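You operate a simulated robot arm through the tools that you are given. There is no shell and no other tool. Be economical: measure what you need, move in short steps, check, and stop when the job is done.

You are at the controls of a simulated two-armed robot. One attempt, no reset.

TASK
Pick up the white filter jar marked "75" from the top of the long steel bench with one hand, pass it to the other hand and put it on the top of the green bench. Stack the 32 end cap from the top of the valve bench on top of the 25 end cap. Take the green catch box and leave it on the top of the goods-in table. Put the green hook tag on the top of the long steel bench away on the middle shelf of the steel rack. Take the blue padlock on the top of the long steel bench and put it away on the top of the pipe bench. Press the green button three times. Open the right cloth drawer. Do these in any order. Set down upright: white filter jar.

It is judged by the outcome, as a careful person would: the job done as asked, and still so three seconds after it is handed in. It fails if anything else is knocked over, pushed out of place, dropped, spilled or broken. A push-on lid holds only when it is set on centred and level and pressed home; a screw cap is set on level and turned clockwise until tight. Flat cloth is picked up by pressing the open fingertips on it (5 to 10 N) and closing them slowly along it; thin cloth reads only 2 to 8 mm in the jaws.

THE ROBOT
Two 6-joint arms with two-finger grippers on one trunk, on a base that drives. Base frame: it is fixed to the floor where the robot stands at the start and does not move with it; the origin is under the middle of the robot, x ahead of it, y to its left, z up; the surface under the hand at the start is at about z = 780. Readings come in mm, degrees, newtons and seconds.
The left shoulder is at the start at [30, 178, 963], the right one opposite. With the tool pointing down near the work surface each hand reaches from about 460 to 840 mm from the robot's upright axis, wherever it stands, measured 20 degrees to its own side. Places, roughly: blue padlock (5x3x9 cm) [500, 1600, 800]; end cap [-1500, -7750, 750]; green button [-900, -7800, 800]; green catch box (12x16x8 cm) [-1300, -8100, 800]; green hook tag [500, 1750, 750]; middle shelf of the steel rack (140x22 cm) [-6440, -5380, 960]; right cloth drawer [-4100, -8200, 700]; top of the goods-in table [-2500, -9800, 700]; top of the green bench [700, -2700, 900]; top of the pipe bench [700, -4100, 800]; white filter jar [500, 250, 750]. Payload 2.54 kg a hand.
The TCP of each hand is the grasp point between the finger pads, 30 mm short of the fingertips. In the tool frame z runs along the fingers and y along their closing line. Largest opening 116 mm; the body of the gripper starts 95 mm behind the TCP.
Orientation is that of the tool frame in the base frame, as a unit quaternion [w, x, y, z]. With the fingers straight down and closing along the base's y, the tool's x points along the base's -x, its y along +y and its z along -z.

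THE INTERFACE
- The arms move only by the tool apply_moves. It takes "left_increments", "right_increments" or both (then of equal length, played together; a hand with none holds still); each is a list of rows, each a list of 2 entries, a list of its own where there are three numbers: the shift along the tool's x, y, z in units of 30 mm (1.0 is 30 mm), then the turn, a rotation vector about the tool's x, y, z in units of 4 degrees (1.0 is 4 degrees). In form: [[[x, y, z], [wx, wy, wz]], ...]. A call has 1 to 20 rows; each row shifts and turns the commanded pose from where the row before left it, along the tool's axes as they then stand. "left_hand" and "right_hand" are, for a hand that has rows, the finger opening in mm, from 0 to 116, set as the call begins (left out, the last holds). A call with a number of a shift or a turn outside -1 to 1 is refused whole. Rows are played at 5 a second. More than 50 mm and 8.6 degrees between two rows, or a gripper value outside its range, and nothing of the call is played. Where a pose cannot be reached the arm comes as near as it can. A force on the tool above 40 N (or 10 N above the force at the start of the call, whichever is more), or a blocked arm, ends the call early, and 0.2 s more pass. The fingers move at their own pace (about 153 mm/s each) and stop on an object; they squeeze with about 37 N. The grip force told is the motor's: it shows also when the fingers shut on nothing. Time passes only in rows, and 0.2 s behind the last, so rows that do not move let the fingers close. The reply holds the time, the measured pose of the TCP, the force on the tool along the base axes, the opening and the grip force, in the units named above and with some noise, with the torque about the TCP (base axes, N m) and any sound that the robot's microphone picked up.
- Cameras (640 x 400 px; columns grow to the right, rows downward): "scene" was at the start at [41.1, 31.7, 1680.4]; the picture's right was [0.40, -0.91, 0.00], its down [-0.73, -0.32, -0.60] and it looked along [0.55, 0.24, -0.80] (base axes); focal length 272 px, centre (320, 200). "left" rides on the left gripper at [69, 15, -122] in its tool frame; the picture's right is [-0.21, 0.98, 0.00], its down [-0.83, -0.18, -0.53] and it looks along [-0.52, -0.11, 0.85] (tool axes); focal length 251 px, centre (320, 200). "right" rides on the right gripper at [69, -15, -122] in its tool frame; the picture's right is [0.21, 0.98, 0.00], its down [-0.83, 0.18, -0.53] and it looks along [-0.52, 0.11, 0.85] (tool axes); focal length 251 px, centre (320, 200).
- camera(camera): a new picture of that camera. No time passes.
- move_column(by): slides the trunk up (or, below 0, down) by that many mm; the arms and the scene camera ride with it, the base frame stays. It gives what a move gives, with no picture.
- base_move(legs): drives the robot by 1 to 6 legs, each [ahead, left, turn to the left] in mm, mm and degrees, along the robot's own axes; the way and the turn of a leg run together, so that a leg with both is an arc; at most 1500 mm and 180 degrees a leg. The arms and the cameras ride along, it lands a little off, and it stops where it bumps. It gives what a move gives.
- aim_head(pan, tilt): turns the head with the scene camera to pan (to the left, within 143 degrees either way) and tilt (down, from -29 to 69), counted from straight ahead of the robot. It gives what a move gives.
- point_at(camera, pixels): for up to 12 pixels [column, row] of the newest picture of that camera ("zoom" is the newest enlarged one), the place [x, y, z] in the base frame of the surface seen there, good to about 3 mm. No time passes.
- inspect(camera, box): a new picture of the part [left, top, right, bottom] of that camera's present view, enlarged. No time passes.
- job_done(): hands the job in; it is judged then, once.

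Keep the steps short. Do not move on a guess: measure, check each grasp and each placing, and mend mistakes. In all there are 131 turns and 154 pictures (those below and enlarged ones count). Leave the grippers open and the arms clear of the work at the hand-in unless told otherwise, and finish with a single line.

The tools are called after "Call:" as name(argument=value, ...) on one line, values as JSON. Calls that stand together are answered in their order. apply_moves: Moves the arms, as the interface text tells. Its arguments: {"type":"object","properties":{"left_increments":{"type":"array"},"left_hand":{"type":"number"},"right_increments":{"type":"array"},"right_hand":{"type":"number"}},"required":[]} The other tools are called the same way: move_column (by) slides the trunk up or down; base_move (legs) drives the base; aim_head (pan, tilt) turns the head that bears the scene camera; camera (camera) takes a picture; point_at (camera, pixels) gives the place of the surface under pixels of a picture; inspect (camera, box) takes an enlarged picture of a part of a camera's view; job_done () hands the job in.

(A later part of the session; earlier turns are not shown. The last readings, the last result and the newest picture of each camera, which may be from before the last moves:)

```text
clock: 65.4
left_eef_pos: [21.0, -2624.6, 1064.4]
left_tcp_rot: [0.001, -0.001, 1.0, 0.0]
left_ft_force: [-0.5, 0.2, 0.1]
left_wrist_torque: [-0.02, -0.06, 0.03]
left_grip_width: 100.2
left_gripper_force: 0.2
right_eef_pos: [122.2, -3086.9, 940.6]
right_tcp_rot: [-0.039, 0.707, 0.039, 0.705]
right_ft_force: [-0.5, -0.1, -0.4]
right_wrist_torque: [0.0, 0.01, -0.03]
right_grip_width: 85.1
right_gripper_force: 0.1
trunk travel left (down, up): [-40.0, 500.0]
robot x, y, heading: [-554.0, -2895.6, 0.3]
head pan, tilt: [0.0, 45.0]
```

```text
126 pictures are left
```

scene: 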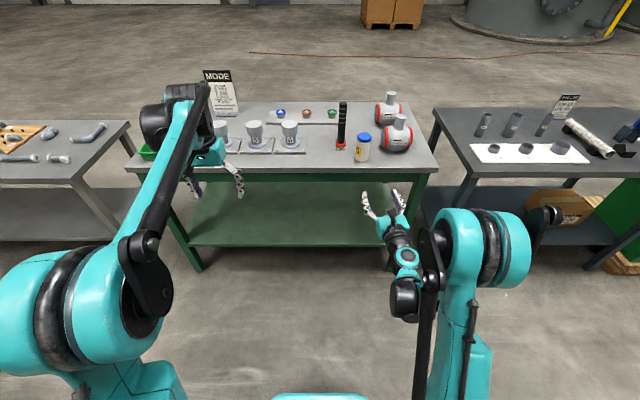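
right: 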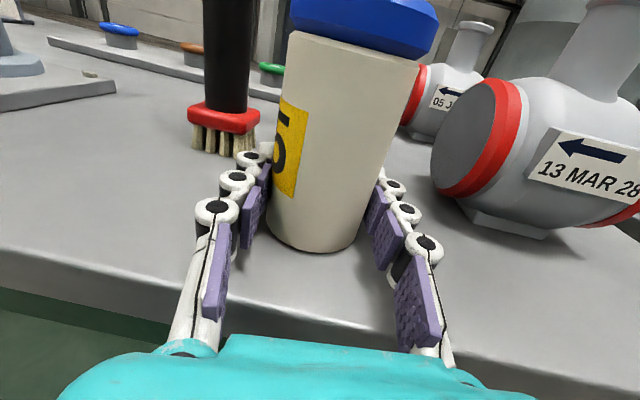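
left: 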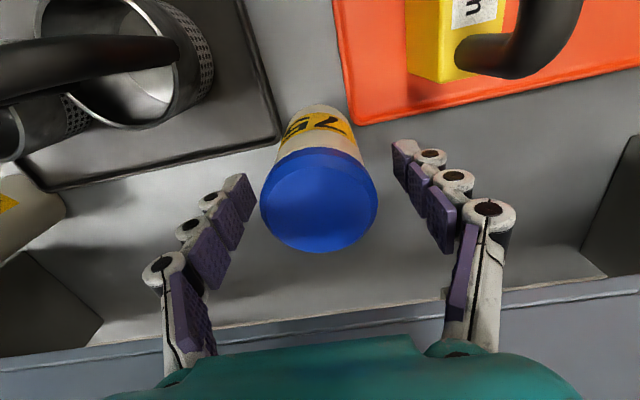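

Jar 75 stands upright on the green bench. Next: padlock and tag. Raise the column back, drive back along the aisle, and turn the right hand back down.

Call:
move_column(by=135)

Call:
base_move(legs=[[0, 1500, 0], [0, 1500, 0], [0, 1400, 0]])

Call:
apply_moves(right_increments=[[[0, 0, 0], [1, 0, 0]], [[0, 0, 0], [1, 0, 0]], [[0, 0, 0], [1, 0, 0]], [[0, 0, 0], [1, 0, 0]], [[0, 0, 0], [1, 0, 0]], [[0, 0, 0], [1, 0, 0]], [[0, 0, 0], [1, 0, 0]], [[0, 0, 0], [1, 0, 0]], [[0, 0, 0], [1, 0, 0]], [[0, 0, 0], [1, 0, 0]], [[0, 0, 0], [1, 0, 0]], [[0, 0, 0], [1, 0, 0]], [[0, 0, 0], [1, 0, 0]], [[0, 0, 0], [1, 0, 0]], [[0, 0, 0], [1, 0, 0]], [[0, 0, 0], [1, 0, 0]], [[0, 0, 0], [1, 0, 0]], [[0, 0, 0], [1, 0, 0]], [[0, 0, 0], [1, 0, 0]], [[0, 0, 0], [1, 0, 0]]])

Call:
camera(camera="scene")

```text
clock: 67.0
left_eef_pos: [20.3, -2623.9, 1199.2]
left_tcp_rot: [0.0, -0.002, 1.0, 0.0]
left_ft_force: [0.0, 0.2, -0.5]
left_wrist_torque: [-0.02, 0.01, 0.0]
left_grip_width: 100.1
left_gripper_force: 0.1
right_eef_pos: [122.6, -3087.6, 1075.3]
right_tcp_rot: [-0.04, 0.707, 0.04, 0.705]
right_ft_force: [-0.2, -0.4, 0.0]
right_wrist_torque: [0.0, 0.04, 0.01]
right_grip_width: 85.0
right_gripper_force: 0.0
trunk travel left (down, up): [-175.0, 365.0]
robot x, y, heading: [-558.6, -2895.1, 0.3]
head pan, tilt: [0.0, 45.0]
```

```text
clock: 88.4
left_eef_pos: [-57.7, 1861.5, 1198.2]
left_tcp_rot: [0.0, -0.023, 1.0, 0.0]
left_ft_force: [-0.3, 0.2, 0.1]
left_wrist_torque: [-0.03, 0.01, 0.0]
left_grip_width: 100.0
left_gripper_force: 0.0
right_eef_pos: [63.9, 1405.3, 1076.0]
right_tcp_rot: [-0.053, 0.705, 0.053, 0.705]
right_ft_force: [0.1, 0.0, -0.2]
right_wrist_torque: [0.02, 0.02, -0.03]
right_grip_width: 85.2
right_gripper_force: 0.0
trunk travel left (down, up): [-175.0, 365.0]
robot x, y, heading: [-625.6, 1566.1, 2.4]
head pan, tilt: [0.0, 45.0]
```

```text
clock: 92.6
left_eef_pos: [-56.5, 1861.7, 1198.7]
left_tcp_rot: [0.0, -0.022, 1.0, 0.0]
left_ft_force: [-0.2, -0.1, 0.0]
left_wrist_torque: [-0.01, 0.02, 0.0]
left_grip_width: 100.0
left_gripper_force: 0.0
right_eef_pos: [65.3, 1402.8, 1074.6]
right_tcp_rot: [-0.495, 0.507, 0.493, 0.505]
right_ft_force: [-0.2, -0.8, 0.3]
right_wrist_torque: [0.03, -0.04, 0.02]
right_grip_width: 84.8
right_gripper_force: 0.1
trunk travel left (down, up): [-175.0, 365.0]
robot x, y, heading: [-622.9, 1567.5, 2.4]
head pan, tilt: [0.0, 45.0]
```

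```text
125 pictures are left
```

scene: 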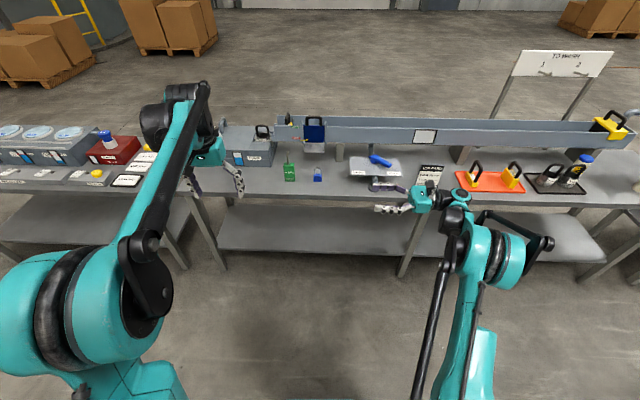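

Turn the right hand down now, and enlarge the tag and padlock.

Call:
apply_moves(right_increments=[[[0, 0, 0], [1, -1, -1]], [[0, 0, 0], [1, -1, -1]], [[0, 0, 0], [1, -1, -1]], [[0, 0, 0], [1, -1, -1]], [[0, 0, 0], [1, -1, -1]], [[0, 0, 0], [1, -1, -1]], [[0, 0, 0], [1, -1, -1]], [[0, 0, 0], [1, -1, -1]], [[0, 0, 0], [1, -1, -1]], [[0, 0, 0], [1, -1, -1]], [[0, 0, 0], [1, -1, -1]], [[0, 0, 0], [1, -1, -1]], [[0, 0, 0], [1, -1, -1]], [[0, 0, 0], [1, -1, -1]], [[0, 0, 0], [1, -1, -1]], [[0, 0, 0], [1, -1, -1]], [[0, 0, 0], [1, -1, -1]], [[0, 0, 0], [0.3, -0.3, -0.3]]])

Call:
inspect(camera="scene", box=[250, 110, 420, 210])

Call:
point_at(camera="zoom", pixels=[[146, 240], [146, 260], [145, 185], [255, 258], [256, 235], [256, 215], [200, 270], [200, 330], [150, 285]])

```text
clock: 96.4
left_eef_pos: [-57.0, 1861.1, 1197.3]
left_tcp_rot: [0.0, -0.022, 1.0, 0.0]
left_ft_force: [-1.0, -0.3, -0.2]
left_wrist_torque: [0.04, -0.02, 0.03]
left_grip_width: 99.8
left_gripper_force: 0.0
right_eef_pos: [78.2, 1455.1, 1074.9]
right_tcp_rot: [-0.002, 0.014, 1.0, 0.0]
right_ft_force: [0.2, 0.2, -0.8]
right_wrist_torque: [0.02, 0.02, 0.04]
right_grip_width: 84.9
right_gripper_force: 0.1
right hand out of reach, approached as far as the arm can: row 3, 4, 5, 6
trunk travel left (down, up): [-175.0, 365.0]
robot x, y, heading: [-622.3, 1565.8, 2.7]
head pan, tilt: [0.0, 45.0]
```

```text
3.76 times, centred on (335, 160) of scene
```

zoom: 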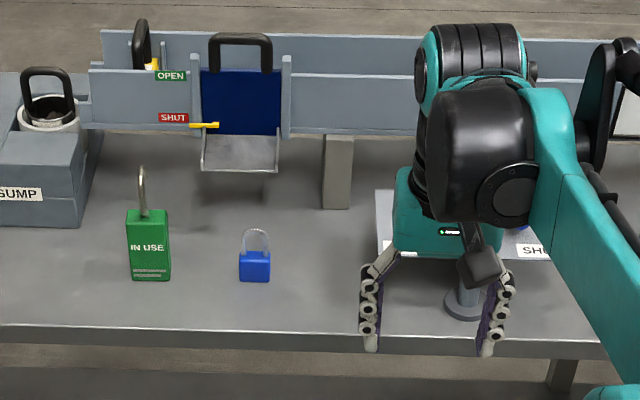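

```text
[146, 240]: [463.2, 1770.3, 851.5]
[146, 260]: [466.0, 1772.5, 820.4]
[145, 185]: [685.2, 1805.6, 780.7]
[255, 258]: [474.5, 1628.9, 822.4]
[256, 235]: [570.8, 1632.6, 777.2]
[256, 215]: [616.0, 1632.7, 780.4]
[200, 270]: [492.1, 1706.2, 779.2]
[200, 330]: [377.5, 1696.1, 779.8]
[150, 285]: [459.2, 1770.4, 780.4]
```

Tag stands upright at about (470,1770), padlock at (480,1629). I bring the right hand back a bit and drive up to the bench.

Call:
apply_moves(right_increments=[[[1, 0, -0.5], [0, 0, 0]], [[1, 0, -0.5], [0, 0, 0]], [[1, 0, 0], [0, 0, 0]], [[0.5, 0, 0], [0, 0, 0]]])

Call:
base_move(legs=[[510, 111, -2.6]])

Call:
camera(camera="right")

Call:
camera(camera="left")

```text
clock: 97.4
left_eef_pos: [-56.8, 1862.7, 1198.3]
left_tcp_rot: [-0.001, -0.022, 1.0, 0.001]
left_ft_force: [0.0, -0.6, -0.5]
left_wrist_torque: [-0.02, 0.06, -0.01]
left_grip_width: 100.0
left_gripper_force: 0.0
right_eef_pos: [-29.4, 1457.9, 1107.6]
right_tcp_rot: [-0.002, 0.013, 1.0, 0.0]
right_ft_force: [-0.5, 0.2, -1.4]
right_wrist_torque: [0.01, 0.01, 0.0]
right_grip_width: 85.0
right_gripper_force: 0.0
trunk travel left (down, up): [-175.0, 365.0]
robot x, y, heading: [-621.1, 1571.5, 2.5]
head pan, tilt: [0.0, 45.0]
```

```text
clock: 100.4
left_eef_pos: [469.2, 1954.6, 1198.9]
left_tcp_rot: [0.0, 0.005, 1.0, 0.0]
left_ft_force: [0.0, 0.7, 1.0]
left_wrist_torque: [-0.02, 0.03, -0.03]
left_grip_width: 100.0
left_gripper_force: 0.0
right_eef_pos: [473.9, 1547.9, 1106.1]
right_tcp_rot: [-0.003, 0.04, 0.999, 0.0]
right_ft_force: [0.2, 0.8, -0.1]
right_wrist_torque: [0.01, 0.03, 0.01]
right_grip_width: 85.1
right_gripper_force: 0.0
trunk travel left (down, up): [-175.0, 365.0]
robot x, y, heading: [-115.1, 1694.3, -0.9]
head pan, tilt: [0.0, 45.0]
```

```text
123 pictures are left
```

right: 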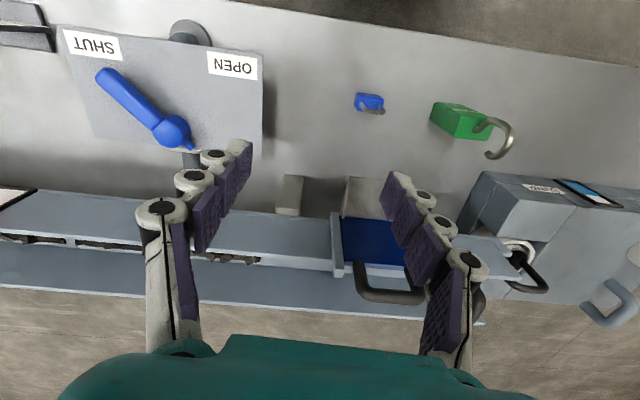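

```text
122 pictures are left
```

left: 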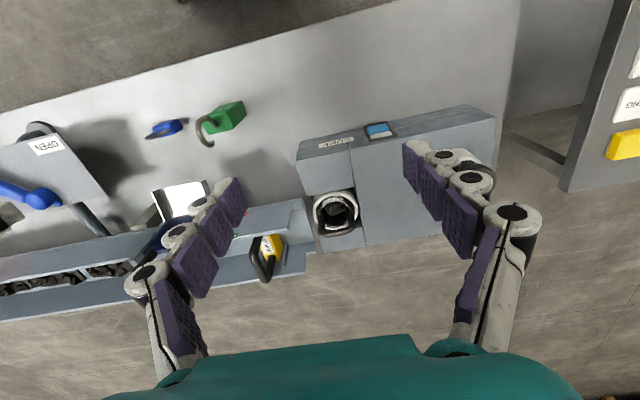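

Call:
inspect(camera="right", box=[330, 70, 550, 190])

Call:
point_at(camera="right", pixels=[[357, 97], [382, 99], [370, 107], [376, 110], [436, 106], [490, 110], [460, 122], [435, 125], [486, 137], [512, 135], [490, 155], [370, 95]])

```text
2.91 times, centred on (440, 130) of right
```

zoom: 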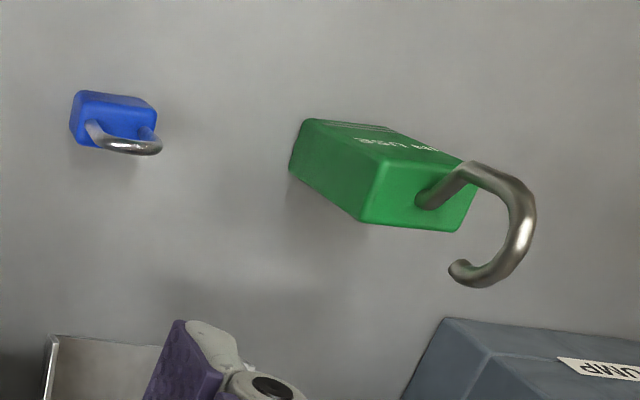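

```text
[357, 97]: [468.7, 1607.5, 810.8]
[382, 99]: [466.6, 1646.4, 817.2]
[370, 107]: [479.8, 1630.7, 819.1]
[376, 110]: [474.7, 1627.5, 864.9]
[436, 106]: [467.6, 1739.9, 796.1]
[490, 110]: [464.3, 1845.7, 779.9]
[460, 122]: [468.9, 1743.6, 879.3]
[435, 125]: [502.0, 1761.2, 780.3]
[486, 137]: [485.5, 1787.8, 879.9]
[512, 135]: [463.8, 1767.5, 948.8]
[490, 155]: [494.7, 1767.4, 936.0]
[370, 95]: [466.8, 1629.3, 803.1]
```

Padlock centre ≈ (480,1629); tag ≈ (477,1767). Right hand squares up and comes over the padlock.

Call:
apply_moves(right_increments=[[[-0.2, 0.9, 0], [0, 0, -1]], [[0, 0.9, 0], [0, 0, -0.15]], [[0, 0.9, 0], [0, 0, 0]], [[0, 0, 1], [0, 0, 0]], [[0, 0, 1], [0, 0, 0]], [[0, 0, 1], [0, 0, 0]], [[0, 0, 1], [0, 0, 0]], [[0, 0, 1], [0, 0, 0]], [[0, 0, 1], [0, 0, 0]], [[0, 0, 0.7], [0, 0, 0]], [[0, 0, 0], [0, 0, 0]]])

Call:
camera(camera="right")

Call:
point_at(camera="right", pixels=[[320, 140], [280, 140], [345, 140], [320, 170]])

```text
clock: 102.8
left_eef_pos: [467.5, 1955.0, 1198.6]
left_tcp_rot: [0.0, 0.006, 1.0, -0.001]
left_ft_force: [-0.8, 0.8, -0.3]
left_wrist_torque: [0.0, 0.0, -0.03]
left_grip_width: 99.9
left_gripper_force: 0.1
right_eef_pos: [481.8, 1629.1, 906.5]
right_tcp_rot: [-0.001, 0.002, 1.0, 0.001]
right_ft_force: [-0.4, 0.1, 0.2]
right_wrist_torque: [0.0, 0.0, 0.02]
right_grip_width: 85.0
right_gripper_force: 0.1
trunk travel left (down, up): [-175.0, 365.0]
robot x, y, heading: [-112.3, 1692.9, -0.8]
head pan, tilt: [0.0, 45.0]
```

```text
120 pictures are left
```

right: 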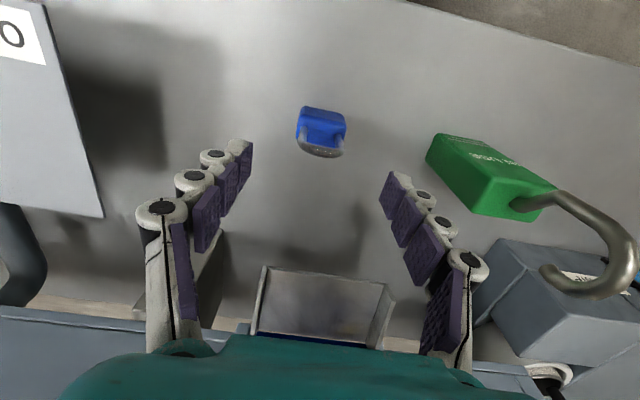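

```text
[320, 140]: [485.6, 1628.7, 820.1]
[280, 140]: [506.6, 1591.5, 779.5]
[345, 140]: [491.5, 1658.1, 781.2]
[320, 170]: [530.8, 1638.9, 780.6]
```

Centred. Descend to z≈815 and close.

Call:
apply_moves(right_increments=[[[0, 0, 1], [0, 0, 0]], [[0, 0, 1], [0, 0, 0]], [[0, 0, 0.8], [0, 0, 0]], [[0, 0, 0.25], [0, 0, 0]], [[0, 0, 0], [0, 0, 0]]])

Call:
apply_moves(right_increments=[[[0, 0, 0], [0, 0, 0]], [[0, 0, 0], [0, 0, 0]], [[0, 0, 0], [0, 0, 0]], [[0, 0, 0], [0, 0, 0]], [[0, 0, -0.5], [0, 0, 0]], [[0, 0, -1], [0, 0, 0]], [[0, 0, -1], [0, 0, 0]], [[0, 0, -1], [0, 0, 0]], [[0, 0, -1], [0, 0, 0]], [[0, 0, -1], [0, 0, 0]], [[0, 0, -1], [0, 0, 0]], [[0, 0, -1], [0, 0, 0]], [[0, 0, -1], [0, 0, 0]], [[0, 0, 0], [0, 0, 0]]], right_hand=25)

Call:
camera(camera="right")

```text
clock: 104.0
left_eef_pos: [467.4, 1955.5, 1198.0]
left_tcp_rot: [0.0, 0.005, 1.0, 0.001]
left_ft_force: [-0.6, 0.2, 0.1]
left_wrist_torque: [0.03, -0.02, -0.01]
left_grip_width: 99.9
left_gripper_force: 0.0
right_eef_pos: [482.6, 1628.1, 814.5]
right_tcp_rot: [-0.001, 0.0, 1.0, 0.0]
right_ft_force: [-0.4, -0.3, 0.4]
right_wrist_torque: [0.02, 0.0, -0.01]
right_grip_width: 84.9
right_gripper_force: 0.0
trunk travel left (down, up): [-175.0, 365.0]
robot x, y, heading: [-115.2, 1692.7, -0.8]
head pan, tilt: [0.0, 45.0]
```

```text
clock: 107.0
left_eef_pos: [468.5, 1955.9, 1199.2]
left_tcp_rot: [0.0, 0.005, 1.0, 0.0]
left_ft_force: [0.0, -0.6, -0.5]
left_wrist_torque: [0.01, 0.01, 0.03]
left_grip_width: 99.9
left_gripper_force: 0.1
right_eef_pos: [484.5, 1628.4, 1069.4]
right_tcp_rot: [-0.002, 0.001, 1.0, 0.001]
right_ft_force: [-0.4, -0.8, -0.3]
right_wrist_torque: [-0.01, 0.01, 0.02]
right_grip_width: 40.6
right_gripper_force: 36.9
trunk travel left (down, up): [-175.0, 365.0]
robot x, y, heading: [-115.0, 1690.5, -0.8]
head pan, tilt: [0.0, 45.0]
```

```text
119 pictures are left
```

right: 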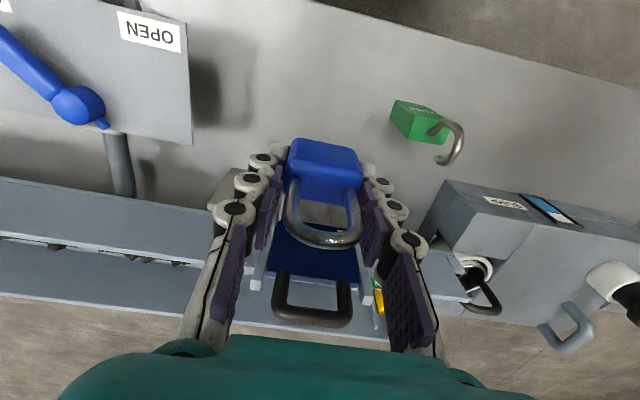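

Padlock held (41 mm). Right hand moves aside; left hand goes above the tag.

Call:
apply_moves(left_increments=[[[-0.3, -0.9, 0], [0, 0, 0]], [[0, -0.9, 0], [0, 0, 0]], [[0, -0.9, 0], [0, 0, 0]], [[0, -0.9, 0], [0, 0, 0]], [[0, -0.9, 0], [0, 0, 0]], [[0, -0.9, 0], [0, 0, 0]], [[0, -0.87, 0], [0, 0, 0]], [[0, 0, 1], [0, 0, 0]], [[0, 0, 1], [0, 0, 0]], [[0, 0, 1], [0, 0, 0]], [[0, 0, 1], [0, 0, 0]], [[0, 0, 1], [0, 0, 0]], [[0, 0, 1], [0, 0, 0]], [[0, 0, 1], [0, 0, 0]], [[0, 0, 0], [0, 0, 0]]], right_increments=[[[0, -1, 0], [0, 0, 0]], [[0, -1, 0], [0, 0, 0]], [[0, -1, 0], [0, 0, 0]], [[0, -1, 0], [0, 0, 0]], [[0, -1, 0], [0, 0, 0]], [[0, 0, 0], [0, 0, 0]], [[0, 0, 0], [0, 0, 0]], [[0, 0, 0], [0, 0, 0]], [[0, 0, 0], [0, 0, 0]], [[0, 0, 0], [0, 0, 0]], [[0, 0, 0], [0, 0, 0]], [[0, 0, 0], [0, 0, 0]], [[0, 0, 0], [0, 0, 0]], [[0, 0, 0], [0, 0, 0]], [[0, 0, 0], [0, 0, 0]]])

Call:
camera(camera="left")

Call:
point_at(camera="left", pixels=[[300, 110], [350, 110], [325, 110], [325, 140], [325, 165]])

```text
clock: 110.2
left_eef_pos: [474.2, 1768.2, 988.6]
left_tcp_rot: [0.0, 0.005, 1.0, 0.0]
left_ft_force: [0.8, 0.2, 1.0]
left_wrist_torque: [-0.02, -0.01, 0.06]
left_grip_width: 99.9
left_gripper_force: 0.1
right_eef_pos: [481.1, 1478.8, 1070.8]
right_tcp_rot: [-0.002, 0.002, 1.0, 0.001]
right_ft_force: [-0.7, -0.8, -0.5]
right_wrist_torque: [0.0, 0.01, 0.02]
right_grip_width: 40.7
right_gripper_force: 36.6
trunk travel left (down, up): [-175.0, 365.0]
robot x, y, heading: [-113.1, 1690.1, -0.4]
head pan, tilt: [0.0, 45.0]
```

```text
118 pictures are left
```

left: 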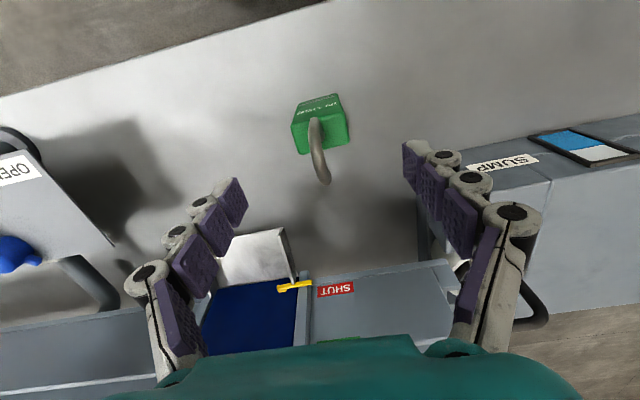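

```text
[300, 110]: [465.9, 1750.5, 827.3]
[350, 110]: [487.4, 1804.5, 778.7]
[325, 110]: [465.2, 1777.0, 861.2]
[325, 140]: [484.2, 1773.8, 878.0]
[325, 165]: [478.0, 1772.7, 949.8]
```

Call:
point_at(camera="left", pixels=[[470, 163], [480, 155], [540, 140], [550, 190], [293, 127], [349, 118], [322, 180]])

Call:
inspect(camera="left", box=[250, 70, 530, 240])

```text
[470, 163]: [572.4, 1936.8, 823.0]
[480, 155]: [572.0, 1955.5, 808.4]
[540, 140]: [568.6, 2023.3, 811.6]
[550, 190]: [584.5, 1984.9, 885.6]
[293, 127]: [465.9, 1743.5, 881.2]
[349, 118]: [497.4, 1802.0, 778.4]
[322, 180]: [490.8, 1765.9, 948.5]
```

```text
2.29 times, centred on (390, 155) of left
```

zoom: 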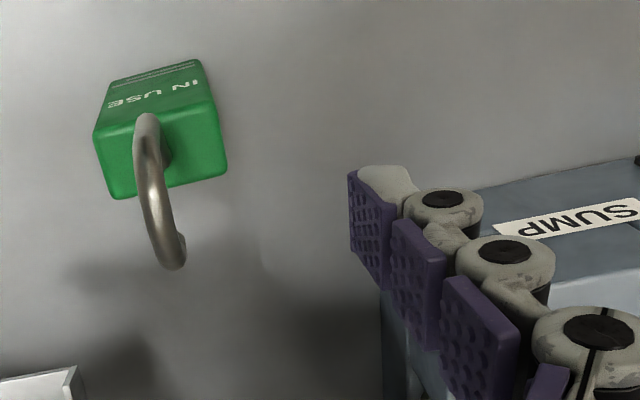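

Sump box is clear (x≥570). Descend to z≈872, close and lift.

Call:
apply_moves(left_increments=[[[-0.13, 0.03, 0.97], [0, 0, 0]], [[0, 0, 0.97], [0, 0, 0]], [[0, 0, 0.97], [0, 0, 0]], [[0, 0, 0.97], [0, 0, 0]], [[0, 0, 0], [0, 0, 0]]])

Call:
apply_moves(left_increments=[[[0, 0, 0], [0, 0, 0]], [[0, 0, 0], [0, 0, 0]], [[0, 0, 0], [0, 0, 0]], [[0, 0, 0], [0, 0, 0]], [[0, 0, -0.5], [0, 0, 0]], [[0, 0, -1], [0, 0, 0]], [[0, 0, -1], [0, 0, 0]], [[0, 0, -1], [0, 0, 0]], [[0, 0, -1], [0, 0, 0]], [[0, 0, -1], [0, 0, 0]], [[0, 0, -1], [0, 0, 0]], [[0, 0, 0], [0, 0, 0]]], left_hand=30)

Call:
camera(camera="left")

```text
clock: 111.4
left_eef_pos: [479.6, 1768.1, 871.7]
left_tcp_rot: [0.0, 0.006, 1.0, 0.0]
left_ft_force: [-0.3, 0.5, 0.5]
left_wrist_torque: [0.03, 0.0, 0.04]
left_grip_width: 100.0
left_gripper_force: 0.0
right_eef_pos: [481.6, 1479.5, 1070.3]
right_tcp_rot: [-0.001, 0.001, 1.0, 0.001]
right_ft_force: [0.2, 0.1, -1.3]
right_wrist_torque: [-0.02, 0.02, -0.03]
right_grip_width: 40.8
right_gripper_force: 37.7
trunk travel left (down, up): [-175.0, 365.0]
robot x, y, heading: [-114.3, 1690.1, -0.6]
head pan, tilt: [0.0, 45.0]
```

```text
clock: 114.0
left_eef_pos: [478.8, 1769.6, 1066.3]
left_tcp_rot: [0.0, 0.005, 1.0, -0.001]
left_ft_force: [0.2, 0.1, -0.8]
left_wrist_torque: [0.01, 0.0, 0.02]
left_grip_width: 51.0
left_gripper_force: 37.4
right_eef_pos: [481.7, 1478.5, 1070.2]
right_tcp_rot: [-0.001, 0.0, 1.0, 0.001]
right_ft_force: [-0.1, 0.6, -1.4]
right_wrist_torque: [-0.03, -0.01, 0.01]
right_grip_width: 40.7
right_gripper_force: 36.9
trunk travel left (down, up): [-175.0, 365.0]
robot x, y, heading: [-111.0, 1692.4, -0.7]
head pan, tilt: [0.0, 45.0]
```

```text
116 pictures are left
```

left: 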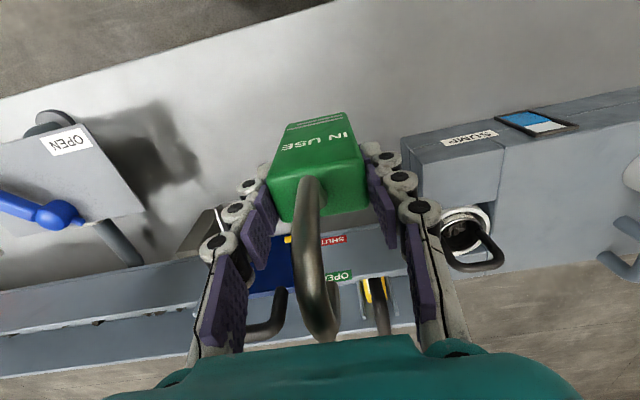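

Both items held. Back off and drive to the pipe bench.

Call:
base_move(legs=[[-480, 0, 0], [0, -1500, 0], [0, -1500, 0], [0, -1500, 0], [0, -1150, 0]])

Call:
camera(camera="scene")

```text
clock: 143.7
left_eef_pos: [265.8, -3862.6, 1065.4]
left_tcp_rot: [0.0, -0.049, 0.999, 0.001]
left_ft_force: [0.2, 0.0, -1.0]
left_wrist_torque: [-0.01, 0.03, 0.02]
left_grip_width: 50.9
left_gripper_force: 37.8
right_eef_pos: [298.7, -4150.7, 1070.8]
right_tcp_rot: [-0.002, -0.054, 0.999, 0.0]
right_ft_force: [0.7, 0.3, -1.4]
right_wrist_torque: [0.02, 0.01, 0.0]
right_grip_width: 40.7
right_gripper_force: 36.9
trunk travel left (down, up): [-175.0, 365.0]
robot x, y, heading: [-316.8, -4002.3, 5.9]
head pan, tilt: [0.0, 45.0]
```

```text
115 pictures are left
```

scene: 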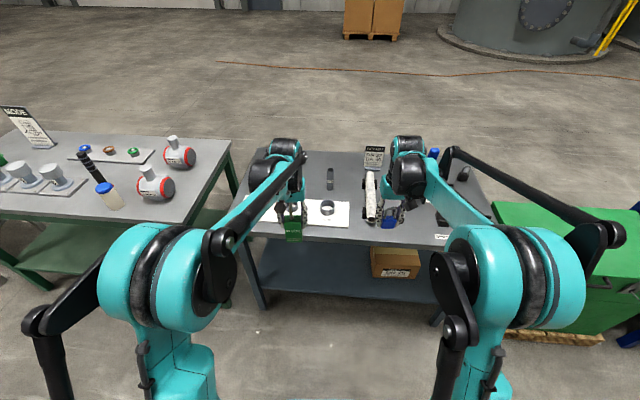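

Call:
camera(camera="right")

Call:
point_at(camera="scene", pixels=[[350, 190], [352, 215], [352, 232], [372, 185], [420, 215], [440, 225], [438, 238], [400, 240], [420, 200]])

Call:
inspect(camera="scene", box=[230, 130, 500, 290])

```text
114 pictures are left
```

right: 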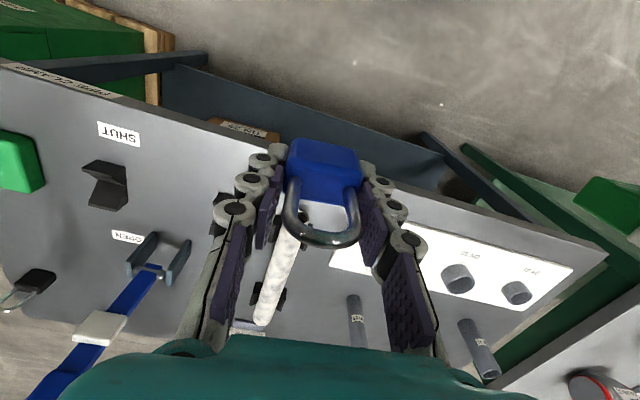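

```text
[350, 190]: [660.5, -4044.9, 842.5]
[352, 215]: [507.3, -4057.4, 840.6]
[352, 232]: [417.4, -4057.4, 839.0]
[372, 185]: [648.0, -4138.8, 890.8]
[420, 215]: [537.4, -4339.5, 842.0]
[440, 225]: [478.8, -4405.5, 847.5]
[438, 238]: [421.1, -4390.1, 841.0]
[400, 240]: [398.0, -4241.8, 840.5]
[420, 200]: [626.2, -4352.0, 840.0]
```

```text
2.37 times, centred on (365, 210) of scene
```

zoom: 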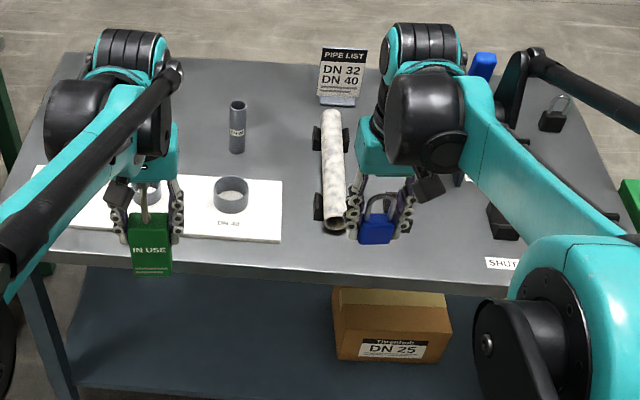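

Bench top z≈840; free strip between the white pipe (y≈-4140) and the vice (y≈-4370). Drive so the padlock is over (460,-4260).

Call:
base_move(legs=[[174, -66, -5.9]])

Call:
camera(camera="right")

Call:
point_at(camera="right", pixels=[[320, 150], [200, 150], [250, 110], [380, 130], [420, 160], [180, 250], [330, 120], [240, 130]])

```text
clock: 145.2
left_eef_pos: [446.9, -3980.5, 1065.3]
left_tcp_rot: [-0.001, 0.003, 1.0, 0.0]
left_ft_force: [0.1, -1.0, -0.4]
left_wrist_torque: [0.0, 0.03, -0.02]
left_grip_width: 50.8
left_gripper_force: 37.4
right_eef_pos: [449.0, -4269.4, 1071.1]
right_tcp_rot: [-0.002, -0.002, 1.0, 0.001]
right_ft_force: [-0.1, 0.1, -1.6]
right_wrist_torque: [0.01, 0.05, 0.01]
right_grip_width: 40.9
right_gripper_force: 37.1
trunk travel left (down, up): [-175.0, 365.0]
robot x, y, heading: [-146.0, -4060.8, -0.5]
head pan, tilt: [0.0, 45.0]
```

```text
112 pictures are left
```

right: 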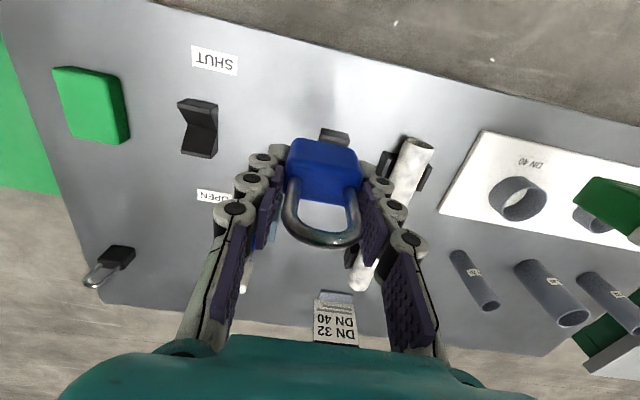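

```text
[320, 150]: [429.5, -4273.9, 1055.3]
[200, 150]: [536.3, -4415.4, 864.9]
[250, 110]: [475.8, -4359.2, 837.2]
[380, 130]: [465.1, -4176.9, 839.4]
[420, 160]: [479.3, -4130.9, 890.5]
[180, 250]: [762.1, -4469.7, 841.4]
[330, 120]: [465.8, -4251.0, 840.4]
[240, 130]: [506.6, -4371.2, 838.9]
```

There is a small dark object at (335,135) just behind the padlock. I look with the head camera.

Call:
camera(camera="scene")

Call:
inspect(camera="right", box=[200, 100, 460, 300])

Call:
point_at(camera="right", pixels=[[335, 130], [335, 138], [325, 135], [346, 137], [276, 225], [270, 235]])

```text
111 pictures are left
```

scene: 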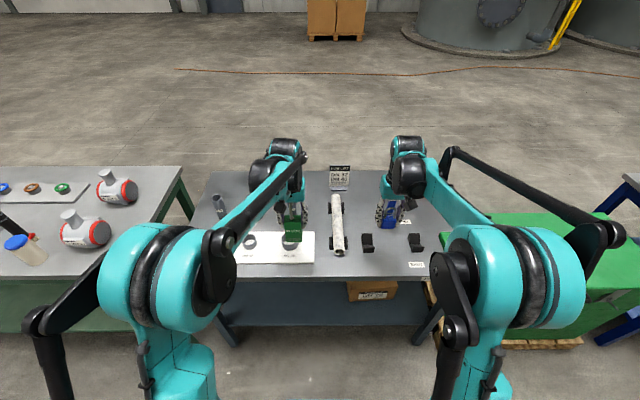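

```text
2.00 times, centred on (330, 200) of right
```

zoom: 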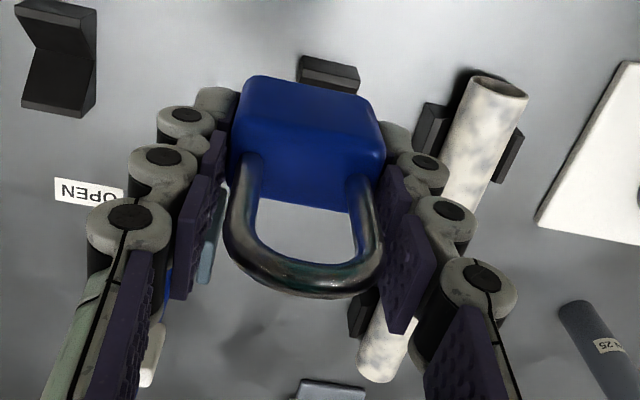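

```text
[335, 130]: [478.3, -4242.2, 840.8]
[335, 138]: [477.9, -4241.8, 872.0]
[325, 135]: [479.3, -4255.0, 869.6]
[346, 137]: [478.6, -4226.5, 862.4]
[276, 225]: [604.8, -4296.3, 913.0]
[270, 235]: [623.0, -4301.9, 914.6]
```

Saddles stand at (478,-4241) and (~480,-4415); I choose (435,-4322) in front between them. Move over and descend to just above.

Call:
apply_moves(right_increments=[[[0.47, -0.9, 0], [0, 0, 0]], [[0, -0.87, 0], [0, 0, 0]], [[0, 0, 1], [0, 0, 0]], [[0, 0, 1], [0, 0, 0]], [[0, 0, 1], [0, 0, 0]], [[0, 0, 1], [0, 0, 0]], [[0, 0, 0], [0, 0, 0]]])

Call:
camera(camera="right")

Call:
inspect(camera="scene", box=[320, 180, 460, 280])

```text
clock: 146.8
left_eef_pos: [445.3, -3979.9, 1065.4]
left_tcp_rot: [0.0, 0.003, 1.0, 0.0]
left_ft_force: [0.1, 0.1, -0.8]
left_wrist_torque: [-0.03, -0.01, 0.0]
left_grip_width: 50.7
left_gripper_force: 36.8
right_eef_pos: [433.3, -4321.0, 949.8]
right_tcp_rot: [-0.001, -0.002, 1.0, 0.002]
right_ft_force: [0.3, 0.2, -0.9]
right_wrist_torque: [-0.01, 0.0, 0.01]
right_grip_width: 40.8
right_gripper_force: 36.8
trunk travel left (down, up): [-175.0, 365.0]
robot x, y, heading: [-146.1, -4061.6, -0.4]
head pan, tilt: [0.0, 45.0]
```

```text
109 pictures are left
```

right: 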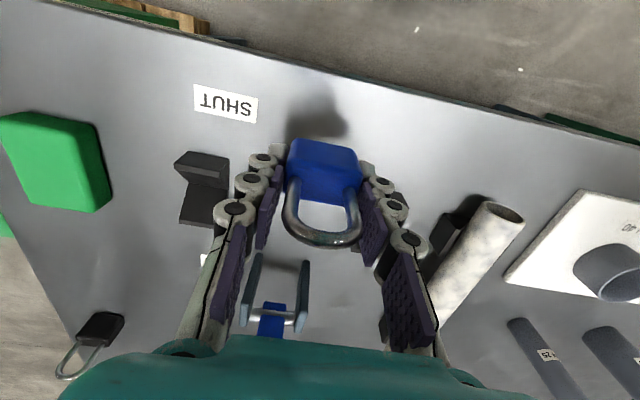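

```text
4.00 times, centred on (390, 230) of scene
```

zoom: 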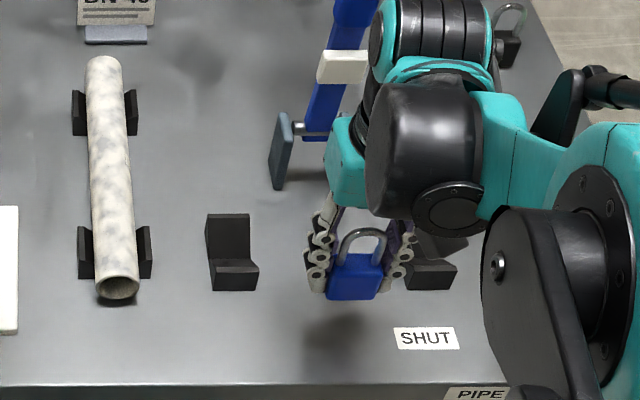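

Clear below. Descend to near contact and touch down.

Call:
apply_moves(right_increments=[[[0, 0, 1], [0, 0, 0]], [[0, 0, 1], [0, 0, 0]], [[0, 0, 0.3], [0, 0, 0]], [[0, 0, 0.1], [0, 0, 0]], [[0, 0, 0.1], [0, 0, 0]], [[0, 0, 0], [0, 0, 0]]])

```text
clock: 148.2
left_eef_pos: [445.1, -3978.3, 1065.0]
left_tcp_rot: [0.0, 0.003, 1.0, 0.0]
left_ft_force: [-0.2, -0.2, -0.4]
left_wrist_torque: [0.01, -0.02, 0.01]
left_grip_width: 50.7
left_gripper_force: 36.9
right_eef_pos: [433.3, -4321.7, 875.5]
right_tcp_rot: [-0.002, -0.001, 1.0, 0.001]
right_ft_force: [0.1, 0.5, -0.9]
right_wrist_torque: [0.01, 0.0, -0.02]
right_grip_width: 41.0
right_gripper_force: 37.3
trunk travel left (down, up): [-175.0, 365.0]
robot x, y, heading: [-146.6, -4058.4, -0.4]
head pan, tilt: [0.0, 45.0]
```

Call:
apply_moves(right_increments=[[[0, 0, 0.04], [0, 0, 0]], [[0, 0, 0.04], [0, 0, 0]], [[0, 0, 0], [0, 0, 0]]])

```text
clock: 149.0
left_eef_pos: [445.5, -3978.5, 1066.7]
left_tcp_rot: [0.001, 0.003, 1.0, 0.0]
left_ft_force: [-0.3, -0.9, -0.9]
left_wrist_torque: [0.01, 0.03, 0.01]
left_grip_width: 50.7
left_gripper_force: 36.9
right_eef_pos: [433.6, -4321.4, 874.0]
right_tcp_rot: [-0.002, -0.002, 1.0, 0.0]
right_ft_force: [3.1, -0.9, 8.5]
right_wrist_torque: [-0.03, -0.06, 0.01]
right_grip_width: 40.9
right_gripper_force: 37.1
trunk travel left (down, up): [-175.0, 365.0]
robot x, y, heading: [-148.2, -4062.6, -0.3]
head pan, tilt: [0.0, 45.0]
```

Touching (8.5 N). Open to 90 and rise.

Call:
apply_moves(right_increments=[[[0, 0, 0], [0, 0, 0]], [[0, 0, 0], [0, 0, 0]], [[0, 0, -0.5], [0, 0, 0]], [[0, 0, -1], [0, 0, 0]], [[0, 0, -1], [0, 0, 0]], [[0, 0, -1], [0, 0, 0]], [[0, 0, -1], [0, 0, 0]], [[0, 0, -1], [0, 0, 0]], [[0, 0, -1], [0, 0, 0]], [[0, 0, -1], [0, 0, 0]], [[0, 0, 0], [0, 0, 0]]], right_hand=80)

Call:
camera(camera="right")

```text
clock: 151.4
left_eef_pos: [446.2, -3979.6, 1065.5]
left_tcp_rot: [0.0, 0.002, 1.0, 0.0]
left_ft_force: [-0.2, 0.7, -0.7]
left_wrist_torque: [-0.02, 0.0, 0.01]
left_grip_width: 50.8
left_gripper_force: 37.3
right_eef_pos: [435.3, -4321.7, 1098.2]
right_tcp_rot: [-0.002, -0.003, 1.0, 0.001]
right_ft_force: [0.1, -0.2, 0.6]
right_wrist_torque: [-0.01, -0.01, 0.0]
right_grip_width: 79.9
right_gripper_force: 0.0
trunk travel left (down, up): [-175.0, 365.0]
robot x, y, heading: [-147.7, -4061.2, -0.3]
head pan, tilt: [0.0, 45.0]
```

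```text
107 pictures are left
```

right: 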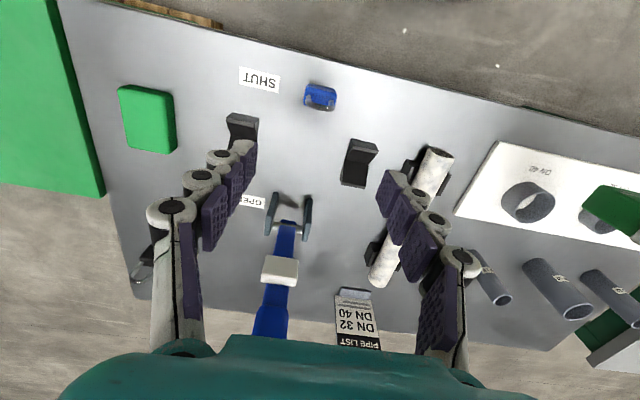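

Padlock stands on the pipe bench. Now back off and look toward the rack (−x).

Call:
base_move(legs=[[-450, 0, 0]])

Call:
aim_head(pan=-143, tilt=15)

Call:
camera(camera="scene")

Call:
aim_head(pan=-90, tilt=15)

Call:
camera(camera="scene")

```text
clock: 154.1
left_eef_pos: [13.5, -3974.9, 1067.5]
left_tcp_rot: [0.0, 0.002, 1.0, 0.0]
left_ft_force: [0.0, -0.5, -0.6]
left_wrist_torque: [0.0, -0.06, 0.0]
left_grip_width: 50.7
left_gripper_force: 37.1
right_eef_pos: [4.9, -4316.0, 1097.4]
right_tcp_rot: [-0.001, -0.003, 1.0, 0.001]
right_ft_force: [0.0, 0.5, -0.3]
right_wrist_torque: [0.0, -0.05, 0.02]
right_grip_width: 80.0
right_gripper_force: 0.2
trunk travel left (down, up): [-175.0, 365.0]
robot x, y, heading: [-578.7, -4058.5, -0.2]
head pan, tilt: [0.0, 45.0]
```

```text
clock: 156.3
left_eef_pos: [13.7, -3975.9, 1065.6]
left_tcp_rot: [-0.001, 0.002, 1.0, 0.0]
left_ft_force: [1.1, -0.1, -0.8]
left_wrist_torque: [-0.01, 0.04, 0.01]
left_grip_width: 50.8
left_gripper_force: 37.1
right_eef_pos: [4.1, -4316.0, 1096.7]
right_tcp_rot: [-0.002, -0.003, 1.0, 0.001]
right_ft_force: [0.1, -0.5, -1.1]
right_wrist_torque: [0.02, -0.02, 0.0]
right_grip_width: 80.3
right_gripper_force: 0.0
trunk travel left (down, up): [-175.0, 365.0]
robot x, y, heading: [-577.1, -4055.8, 0.3]
head pan, tilt: [-143.0, 15.0]
```

```text
106 pictures are left
```

scene: 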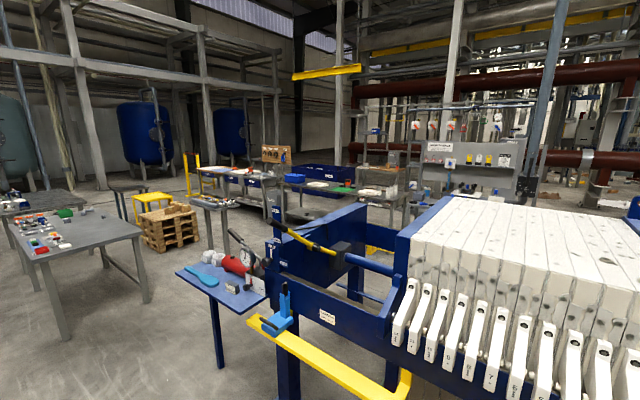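

```text
clock: 157.6
left_eef_pos: [14.0, -3975.8, 1066.4]
left_tcp_rot: [0.0, 0.002, 1.0, 0.0]
left_ft_force: [-0.9, 0.1, -1.2]
left_wrist_torque: [0.0, -0.01, 0.0]
left_grip_width: 51.1
left_gripper_force: 37.4
right_eef_pos: [5.6, -4317.0, 1096.7]
right_tcp_rot: [-0.001, -0.003, 1.0, 0.001]
right_ft_force: [0.7, -0.5, -0.7]
right_wrist_torque: [-0.01, 0.01, -0.01]
right_grip_width: 80.2
right_gripper_force: 0.0
trunk travel left (down, up): [-175.0, 365.0]
robot x, y, heading: [-576.2, -4059.5, -0.2]
head pan, tilt: [-90.0, 15.0]
```

```text
105 pictures are left
```

scene: 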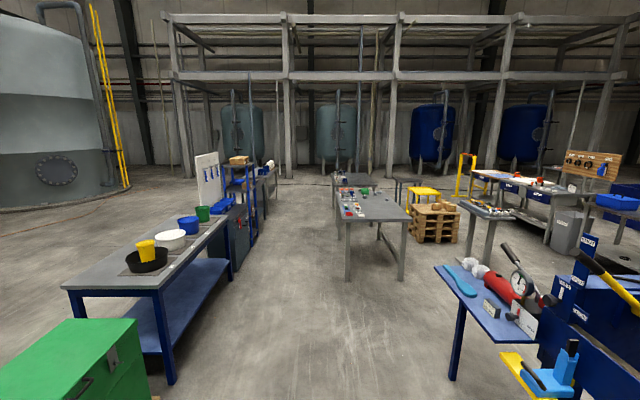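

Call:
point_at(camera="scene", pixels=[[347, 278], [402, 278], [455, 378], [435, 238], [250, 270], [170, 380], [490, 255], [545, 240], [575, 240], [530, 190], [370, 205], [440, 275]])

Call:
aim_head(pan=-143, tilt=15)

Call:
inspect(camera="scene", box=[180, 100, 560, 300])

Call:
point_at(camera="zoom", pixels=[[400, 200], [440, 90], [520, 100], [560, 90], [240, 280], [400, 250], [150, 160], [330, 180], [60, 290], [530, 150]])

```text
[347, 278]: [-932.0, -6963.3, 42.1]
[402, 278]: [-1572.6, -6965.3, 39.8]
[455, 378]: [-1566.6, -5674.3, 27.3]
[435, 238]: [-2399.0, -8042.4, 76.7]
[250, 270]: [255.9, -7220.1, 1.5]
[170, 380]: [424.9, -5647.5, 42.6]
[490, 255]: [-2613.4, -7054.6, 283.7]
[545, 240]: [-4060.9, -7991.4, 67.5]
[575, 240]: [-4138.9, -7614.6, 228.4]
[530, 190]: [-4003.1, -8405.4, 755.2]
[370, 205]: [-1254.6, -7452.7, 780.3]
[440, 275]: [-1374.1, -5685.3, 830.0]
```

```text
clock: 158.8
left_eef_pos: [13.4, -3975.4, 1065.8]
left_tcp_rot: [0.0, 0.002, 1.0, 0.0]
left_ft_force: [0.1, -0.6, -0.7]
left_wrist_torque: [-0.03, 0.02, 0.0]
left_grip_width: 50.8
left_gripper_force: 37.1
right_eef_pos: [4.9, -4316.9, 1097.3]
right_tcp_rot: [-0.002, -0.003, 1.0, 0.001]
right_ft_force: [-0.4, 1.0, -0.5]
right_wrist_torque: [-0.04, 0.0, 0.0]
right_grip_width: 79.9
right_gripper_force: 0.0
trunk travel left (down, up): [-175.0, 365.0]
robot x, y, heading: [-580.8, -4058.9, 0.0]
head pan, tilt: [-143.0, 15.0]
```

```text
1.68 times, centred on (370, 200) of scene
```

zoom: 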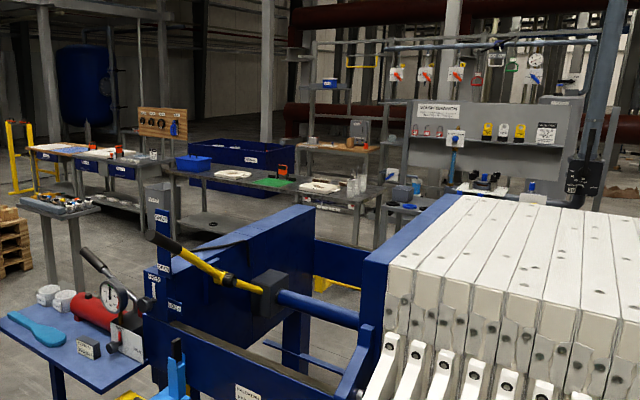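

```text
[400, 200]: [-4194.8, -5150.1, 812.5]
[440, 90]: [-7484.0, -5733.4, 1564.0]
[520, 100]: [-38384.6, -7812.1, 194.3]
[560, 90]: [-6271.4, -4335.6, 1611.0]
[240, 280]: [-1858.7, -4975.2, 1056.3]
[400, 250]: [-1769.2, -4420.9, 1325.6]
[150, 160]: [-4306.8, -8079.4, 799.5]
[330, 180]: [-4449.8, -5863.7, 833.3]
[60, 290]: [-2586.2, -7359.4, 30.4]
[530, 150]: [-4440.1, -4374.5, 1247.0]
```

I map the gap: filter press ends at y≈-5685, valve bench starts y≈-6960. Drive south along the lane, then turn west.

Call:
base_move(legs=[[0, 0, -90], [1100, 0, 0], [1100, 0, 0]])

Call:
aim_head(pan=-60, tilt=20)

Call:
camera(camera="scene")

Call:
aim_head(pan=10, tilt=35)

Call:
camera(camera="scene")

```text
clock: 173.2
left_eef_pos: [-536.9, -6775.9, 1065.5]
left_tcp_rot: [0.0, 0.713, 0.701, 0.0]
left_ft_force: [-1.4, 0.3, -0.3]
left_wrist_torque: [0.01, -0.01, 0.0]
left_grip_width: 50.9
left_gripper_force: 37.0
right_eef_pos: [-877.9, -6761.0, 1096.7]
right_tcp_rot: [0.0, 0.71, 0.704, 0.002]
right_ft_force: [-0.1, -0.3, 0.8]
right_wrist_torque: [-0.01, -0.01, -0.01]
right_grip_width: 80.0
right_gripper_force: 0.0
trunk travel left (down, up): [-175.0, 365.0]
robot x, y, heading: [-610.3, -6184.5, -90.8]
head pan, tilt: [-143.0, 15.0]
```

```text
clock: 174.8
left_eef_pos: [-536.2, -6773.7, 1066.0]
left_tcp_rot: [0.001, 0.713, 0.701, 0.0]
left_ft_force: [-0.3, 0.2, -1.4]
left_wrist_torque: [0.02, 0.04, -0.01]
left_grip_width: 50.9
left_gripper_force: 37.0
right_eef_pos: [-876.8, -6761.1, 1097.7]
right_tcp_rot: [-0.001, 0.71, 0.704, 0.002]
right_ft_force: [-0.2, -0.1, 0.2]
right_wrist_torque: [-0.01, -0.02, 0.01]
right_grip_width: 80.3
right_gripper_force: 0.1
trunk travel left (down, up): [-175.0, 365.0]
robot x, y, heading: [-611.6, -6181.3, -91.0]
head pan, tilt: [-60.0, 20.0]
```

```text
103 pictures are left
```

scene: 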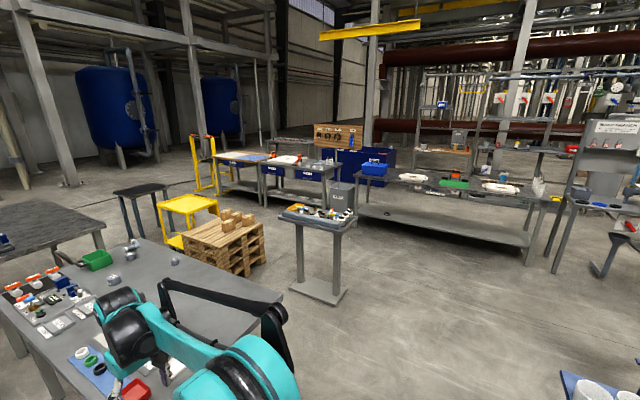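

```text
clock: 176.2
left_eef_pos: [-536.4, -6774.6, 1067.2]
left_tcp_rot: [0.0, 0.712, 0.702, 0.0]
left_ft_force: [0.7, -0.1, -1.2]
left_wrist_torque: [0.01, -0.01, 0.02]
left_grip_width: 50.7
left_gripper_force: 37.0
right_eef_pos: [-878.6, -6760.3, 1097.2]
right_tcp_rot: [-0.001, 0.71, 0.705, 0.002]
right_ft_force: [-0.5, -0.7, 0.3]
right_wrist_torque: [-0.01, 0.0, -0.06]
right_grip_width: 79.8
right_gripper_force: 0.1
trunk travel left (down, up): [-175.0, 365.0]
robot x, y, heading: [-607.4, -6181.1, -91.0]
head pan, tilt: [10.0, 35.0]
```

```text
102 pictures are left
```

scene: 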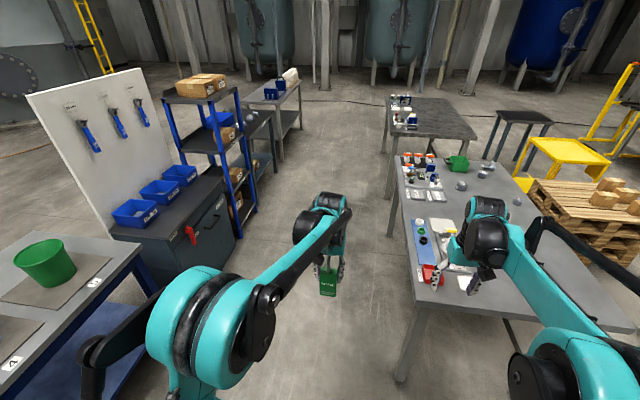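

Turn west, advance 1500 mm, look ahead.

Call:
base_move(legs=[[0, 0, -89], [1500, 0, 0]])

Call:
aim_head(pan=0, tilt=15)

Call:
camera(camera="scene")

Call:
point_at(camera="scene", pixels=[[320, 260], [200, 250], [420, 250], [300, 200], [350, 180], [450, 200], [250, 200], [150, 220], [380, 130], [500, 250]])

```text
clock: 187.6
left_eef_pos: [-2737.2, -6251.6, 1065.7]
left_tcp_rot: [0.0, 1.0, -0.004, 0.0]
left_ft_force: [-0.2, 0.7, -1.0]
left_wrist_torque: [0.0, 0.01, -0.02]
left_grip_width: 50.8
left_gripper_force: 37.2
right_eef_pos: [-2727.9, -5910.8, 1096.4]
right_tcp_rot: [0.001, 1.0, 0.001, 0.001]
right_ft_force: [0.4, -0.5, -0.3]
right_wrist_torque: [0.01, 0.01, 0.03]
right_grip_width: 80.0
right_gripper_force: 0.0
trunk travel left (down, up): [-175.0, 365.0]
robot x, y, heading: [-2145.2, -6173.2, 179.4]
head pan, tilt: [10.0, 35.0]
```

```text
clock: 188.4
left_eef_pos: [-2739.5, -6250.9, 1067.1]
left_tcp_rot: [0.0, 1.0, -0.004, 0.0]
left_ft_force: [0.6, -0.2, -0.4]
left_wrist_torque: [0.05, 0.01, 0.0]
left_grip_width: 51.1
left_gripper_force: 37.3
right_eef_pos: [-2727.4, -5911.2, 1096.9]
right_tcp_rot: [0.001, 1.0, 0.001, 0.001]
right_ft_force: [-0.1, -0.3, 0.2]
right_wrist_torque: [0.0, -0.02, 0.0]
right_grip_width: 80.1
right_gripper_force: 0.1
trunk travel left (down, up): [-175.0, 365.0]
robot x, y, heading: [-2147.5, -6173.2, 179.7]
head pan, tilt: [0.0, 15.0]
```

```text
101 pictures are left
```

scene: 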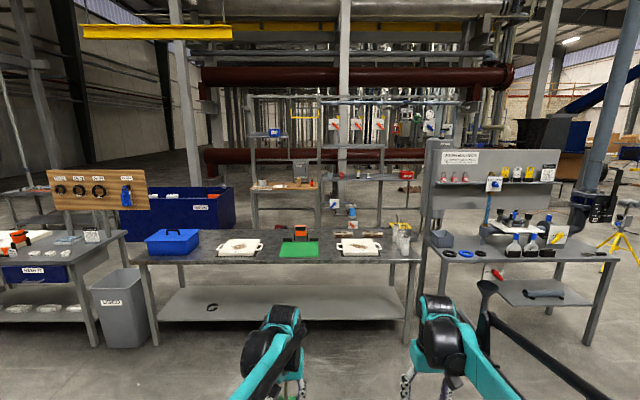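

```text
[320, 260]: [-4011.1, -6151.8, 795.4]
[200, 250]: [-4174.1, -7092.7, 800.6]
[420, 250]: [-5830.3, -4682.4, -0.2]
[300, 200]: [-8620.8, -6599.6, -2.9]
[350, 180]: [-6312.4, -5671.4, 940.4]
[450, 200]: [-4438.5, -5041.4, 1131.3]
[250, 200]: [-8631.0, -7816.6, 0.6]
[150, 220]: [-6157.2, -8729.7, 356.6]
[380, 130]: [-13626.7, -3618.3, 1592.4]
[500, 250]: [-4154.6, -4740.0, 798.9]
```

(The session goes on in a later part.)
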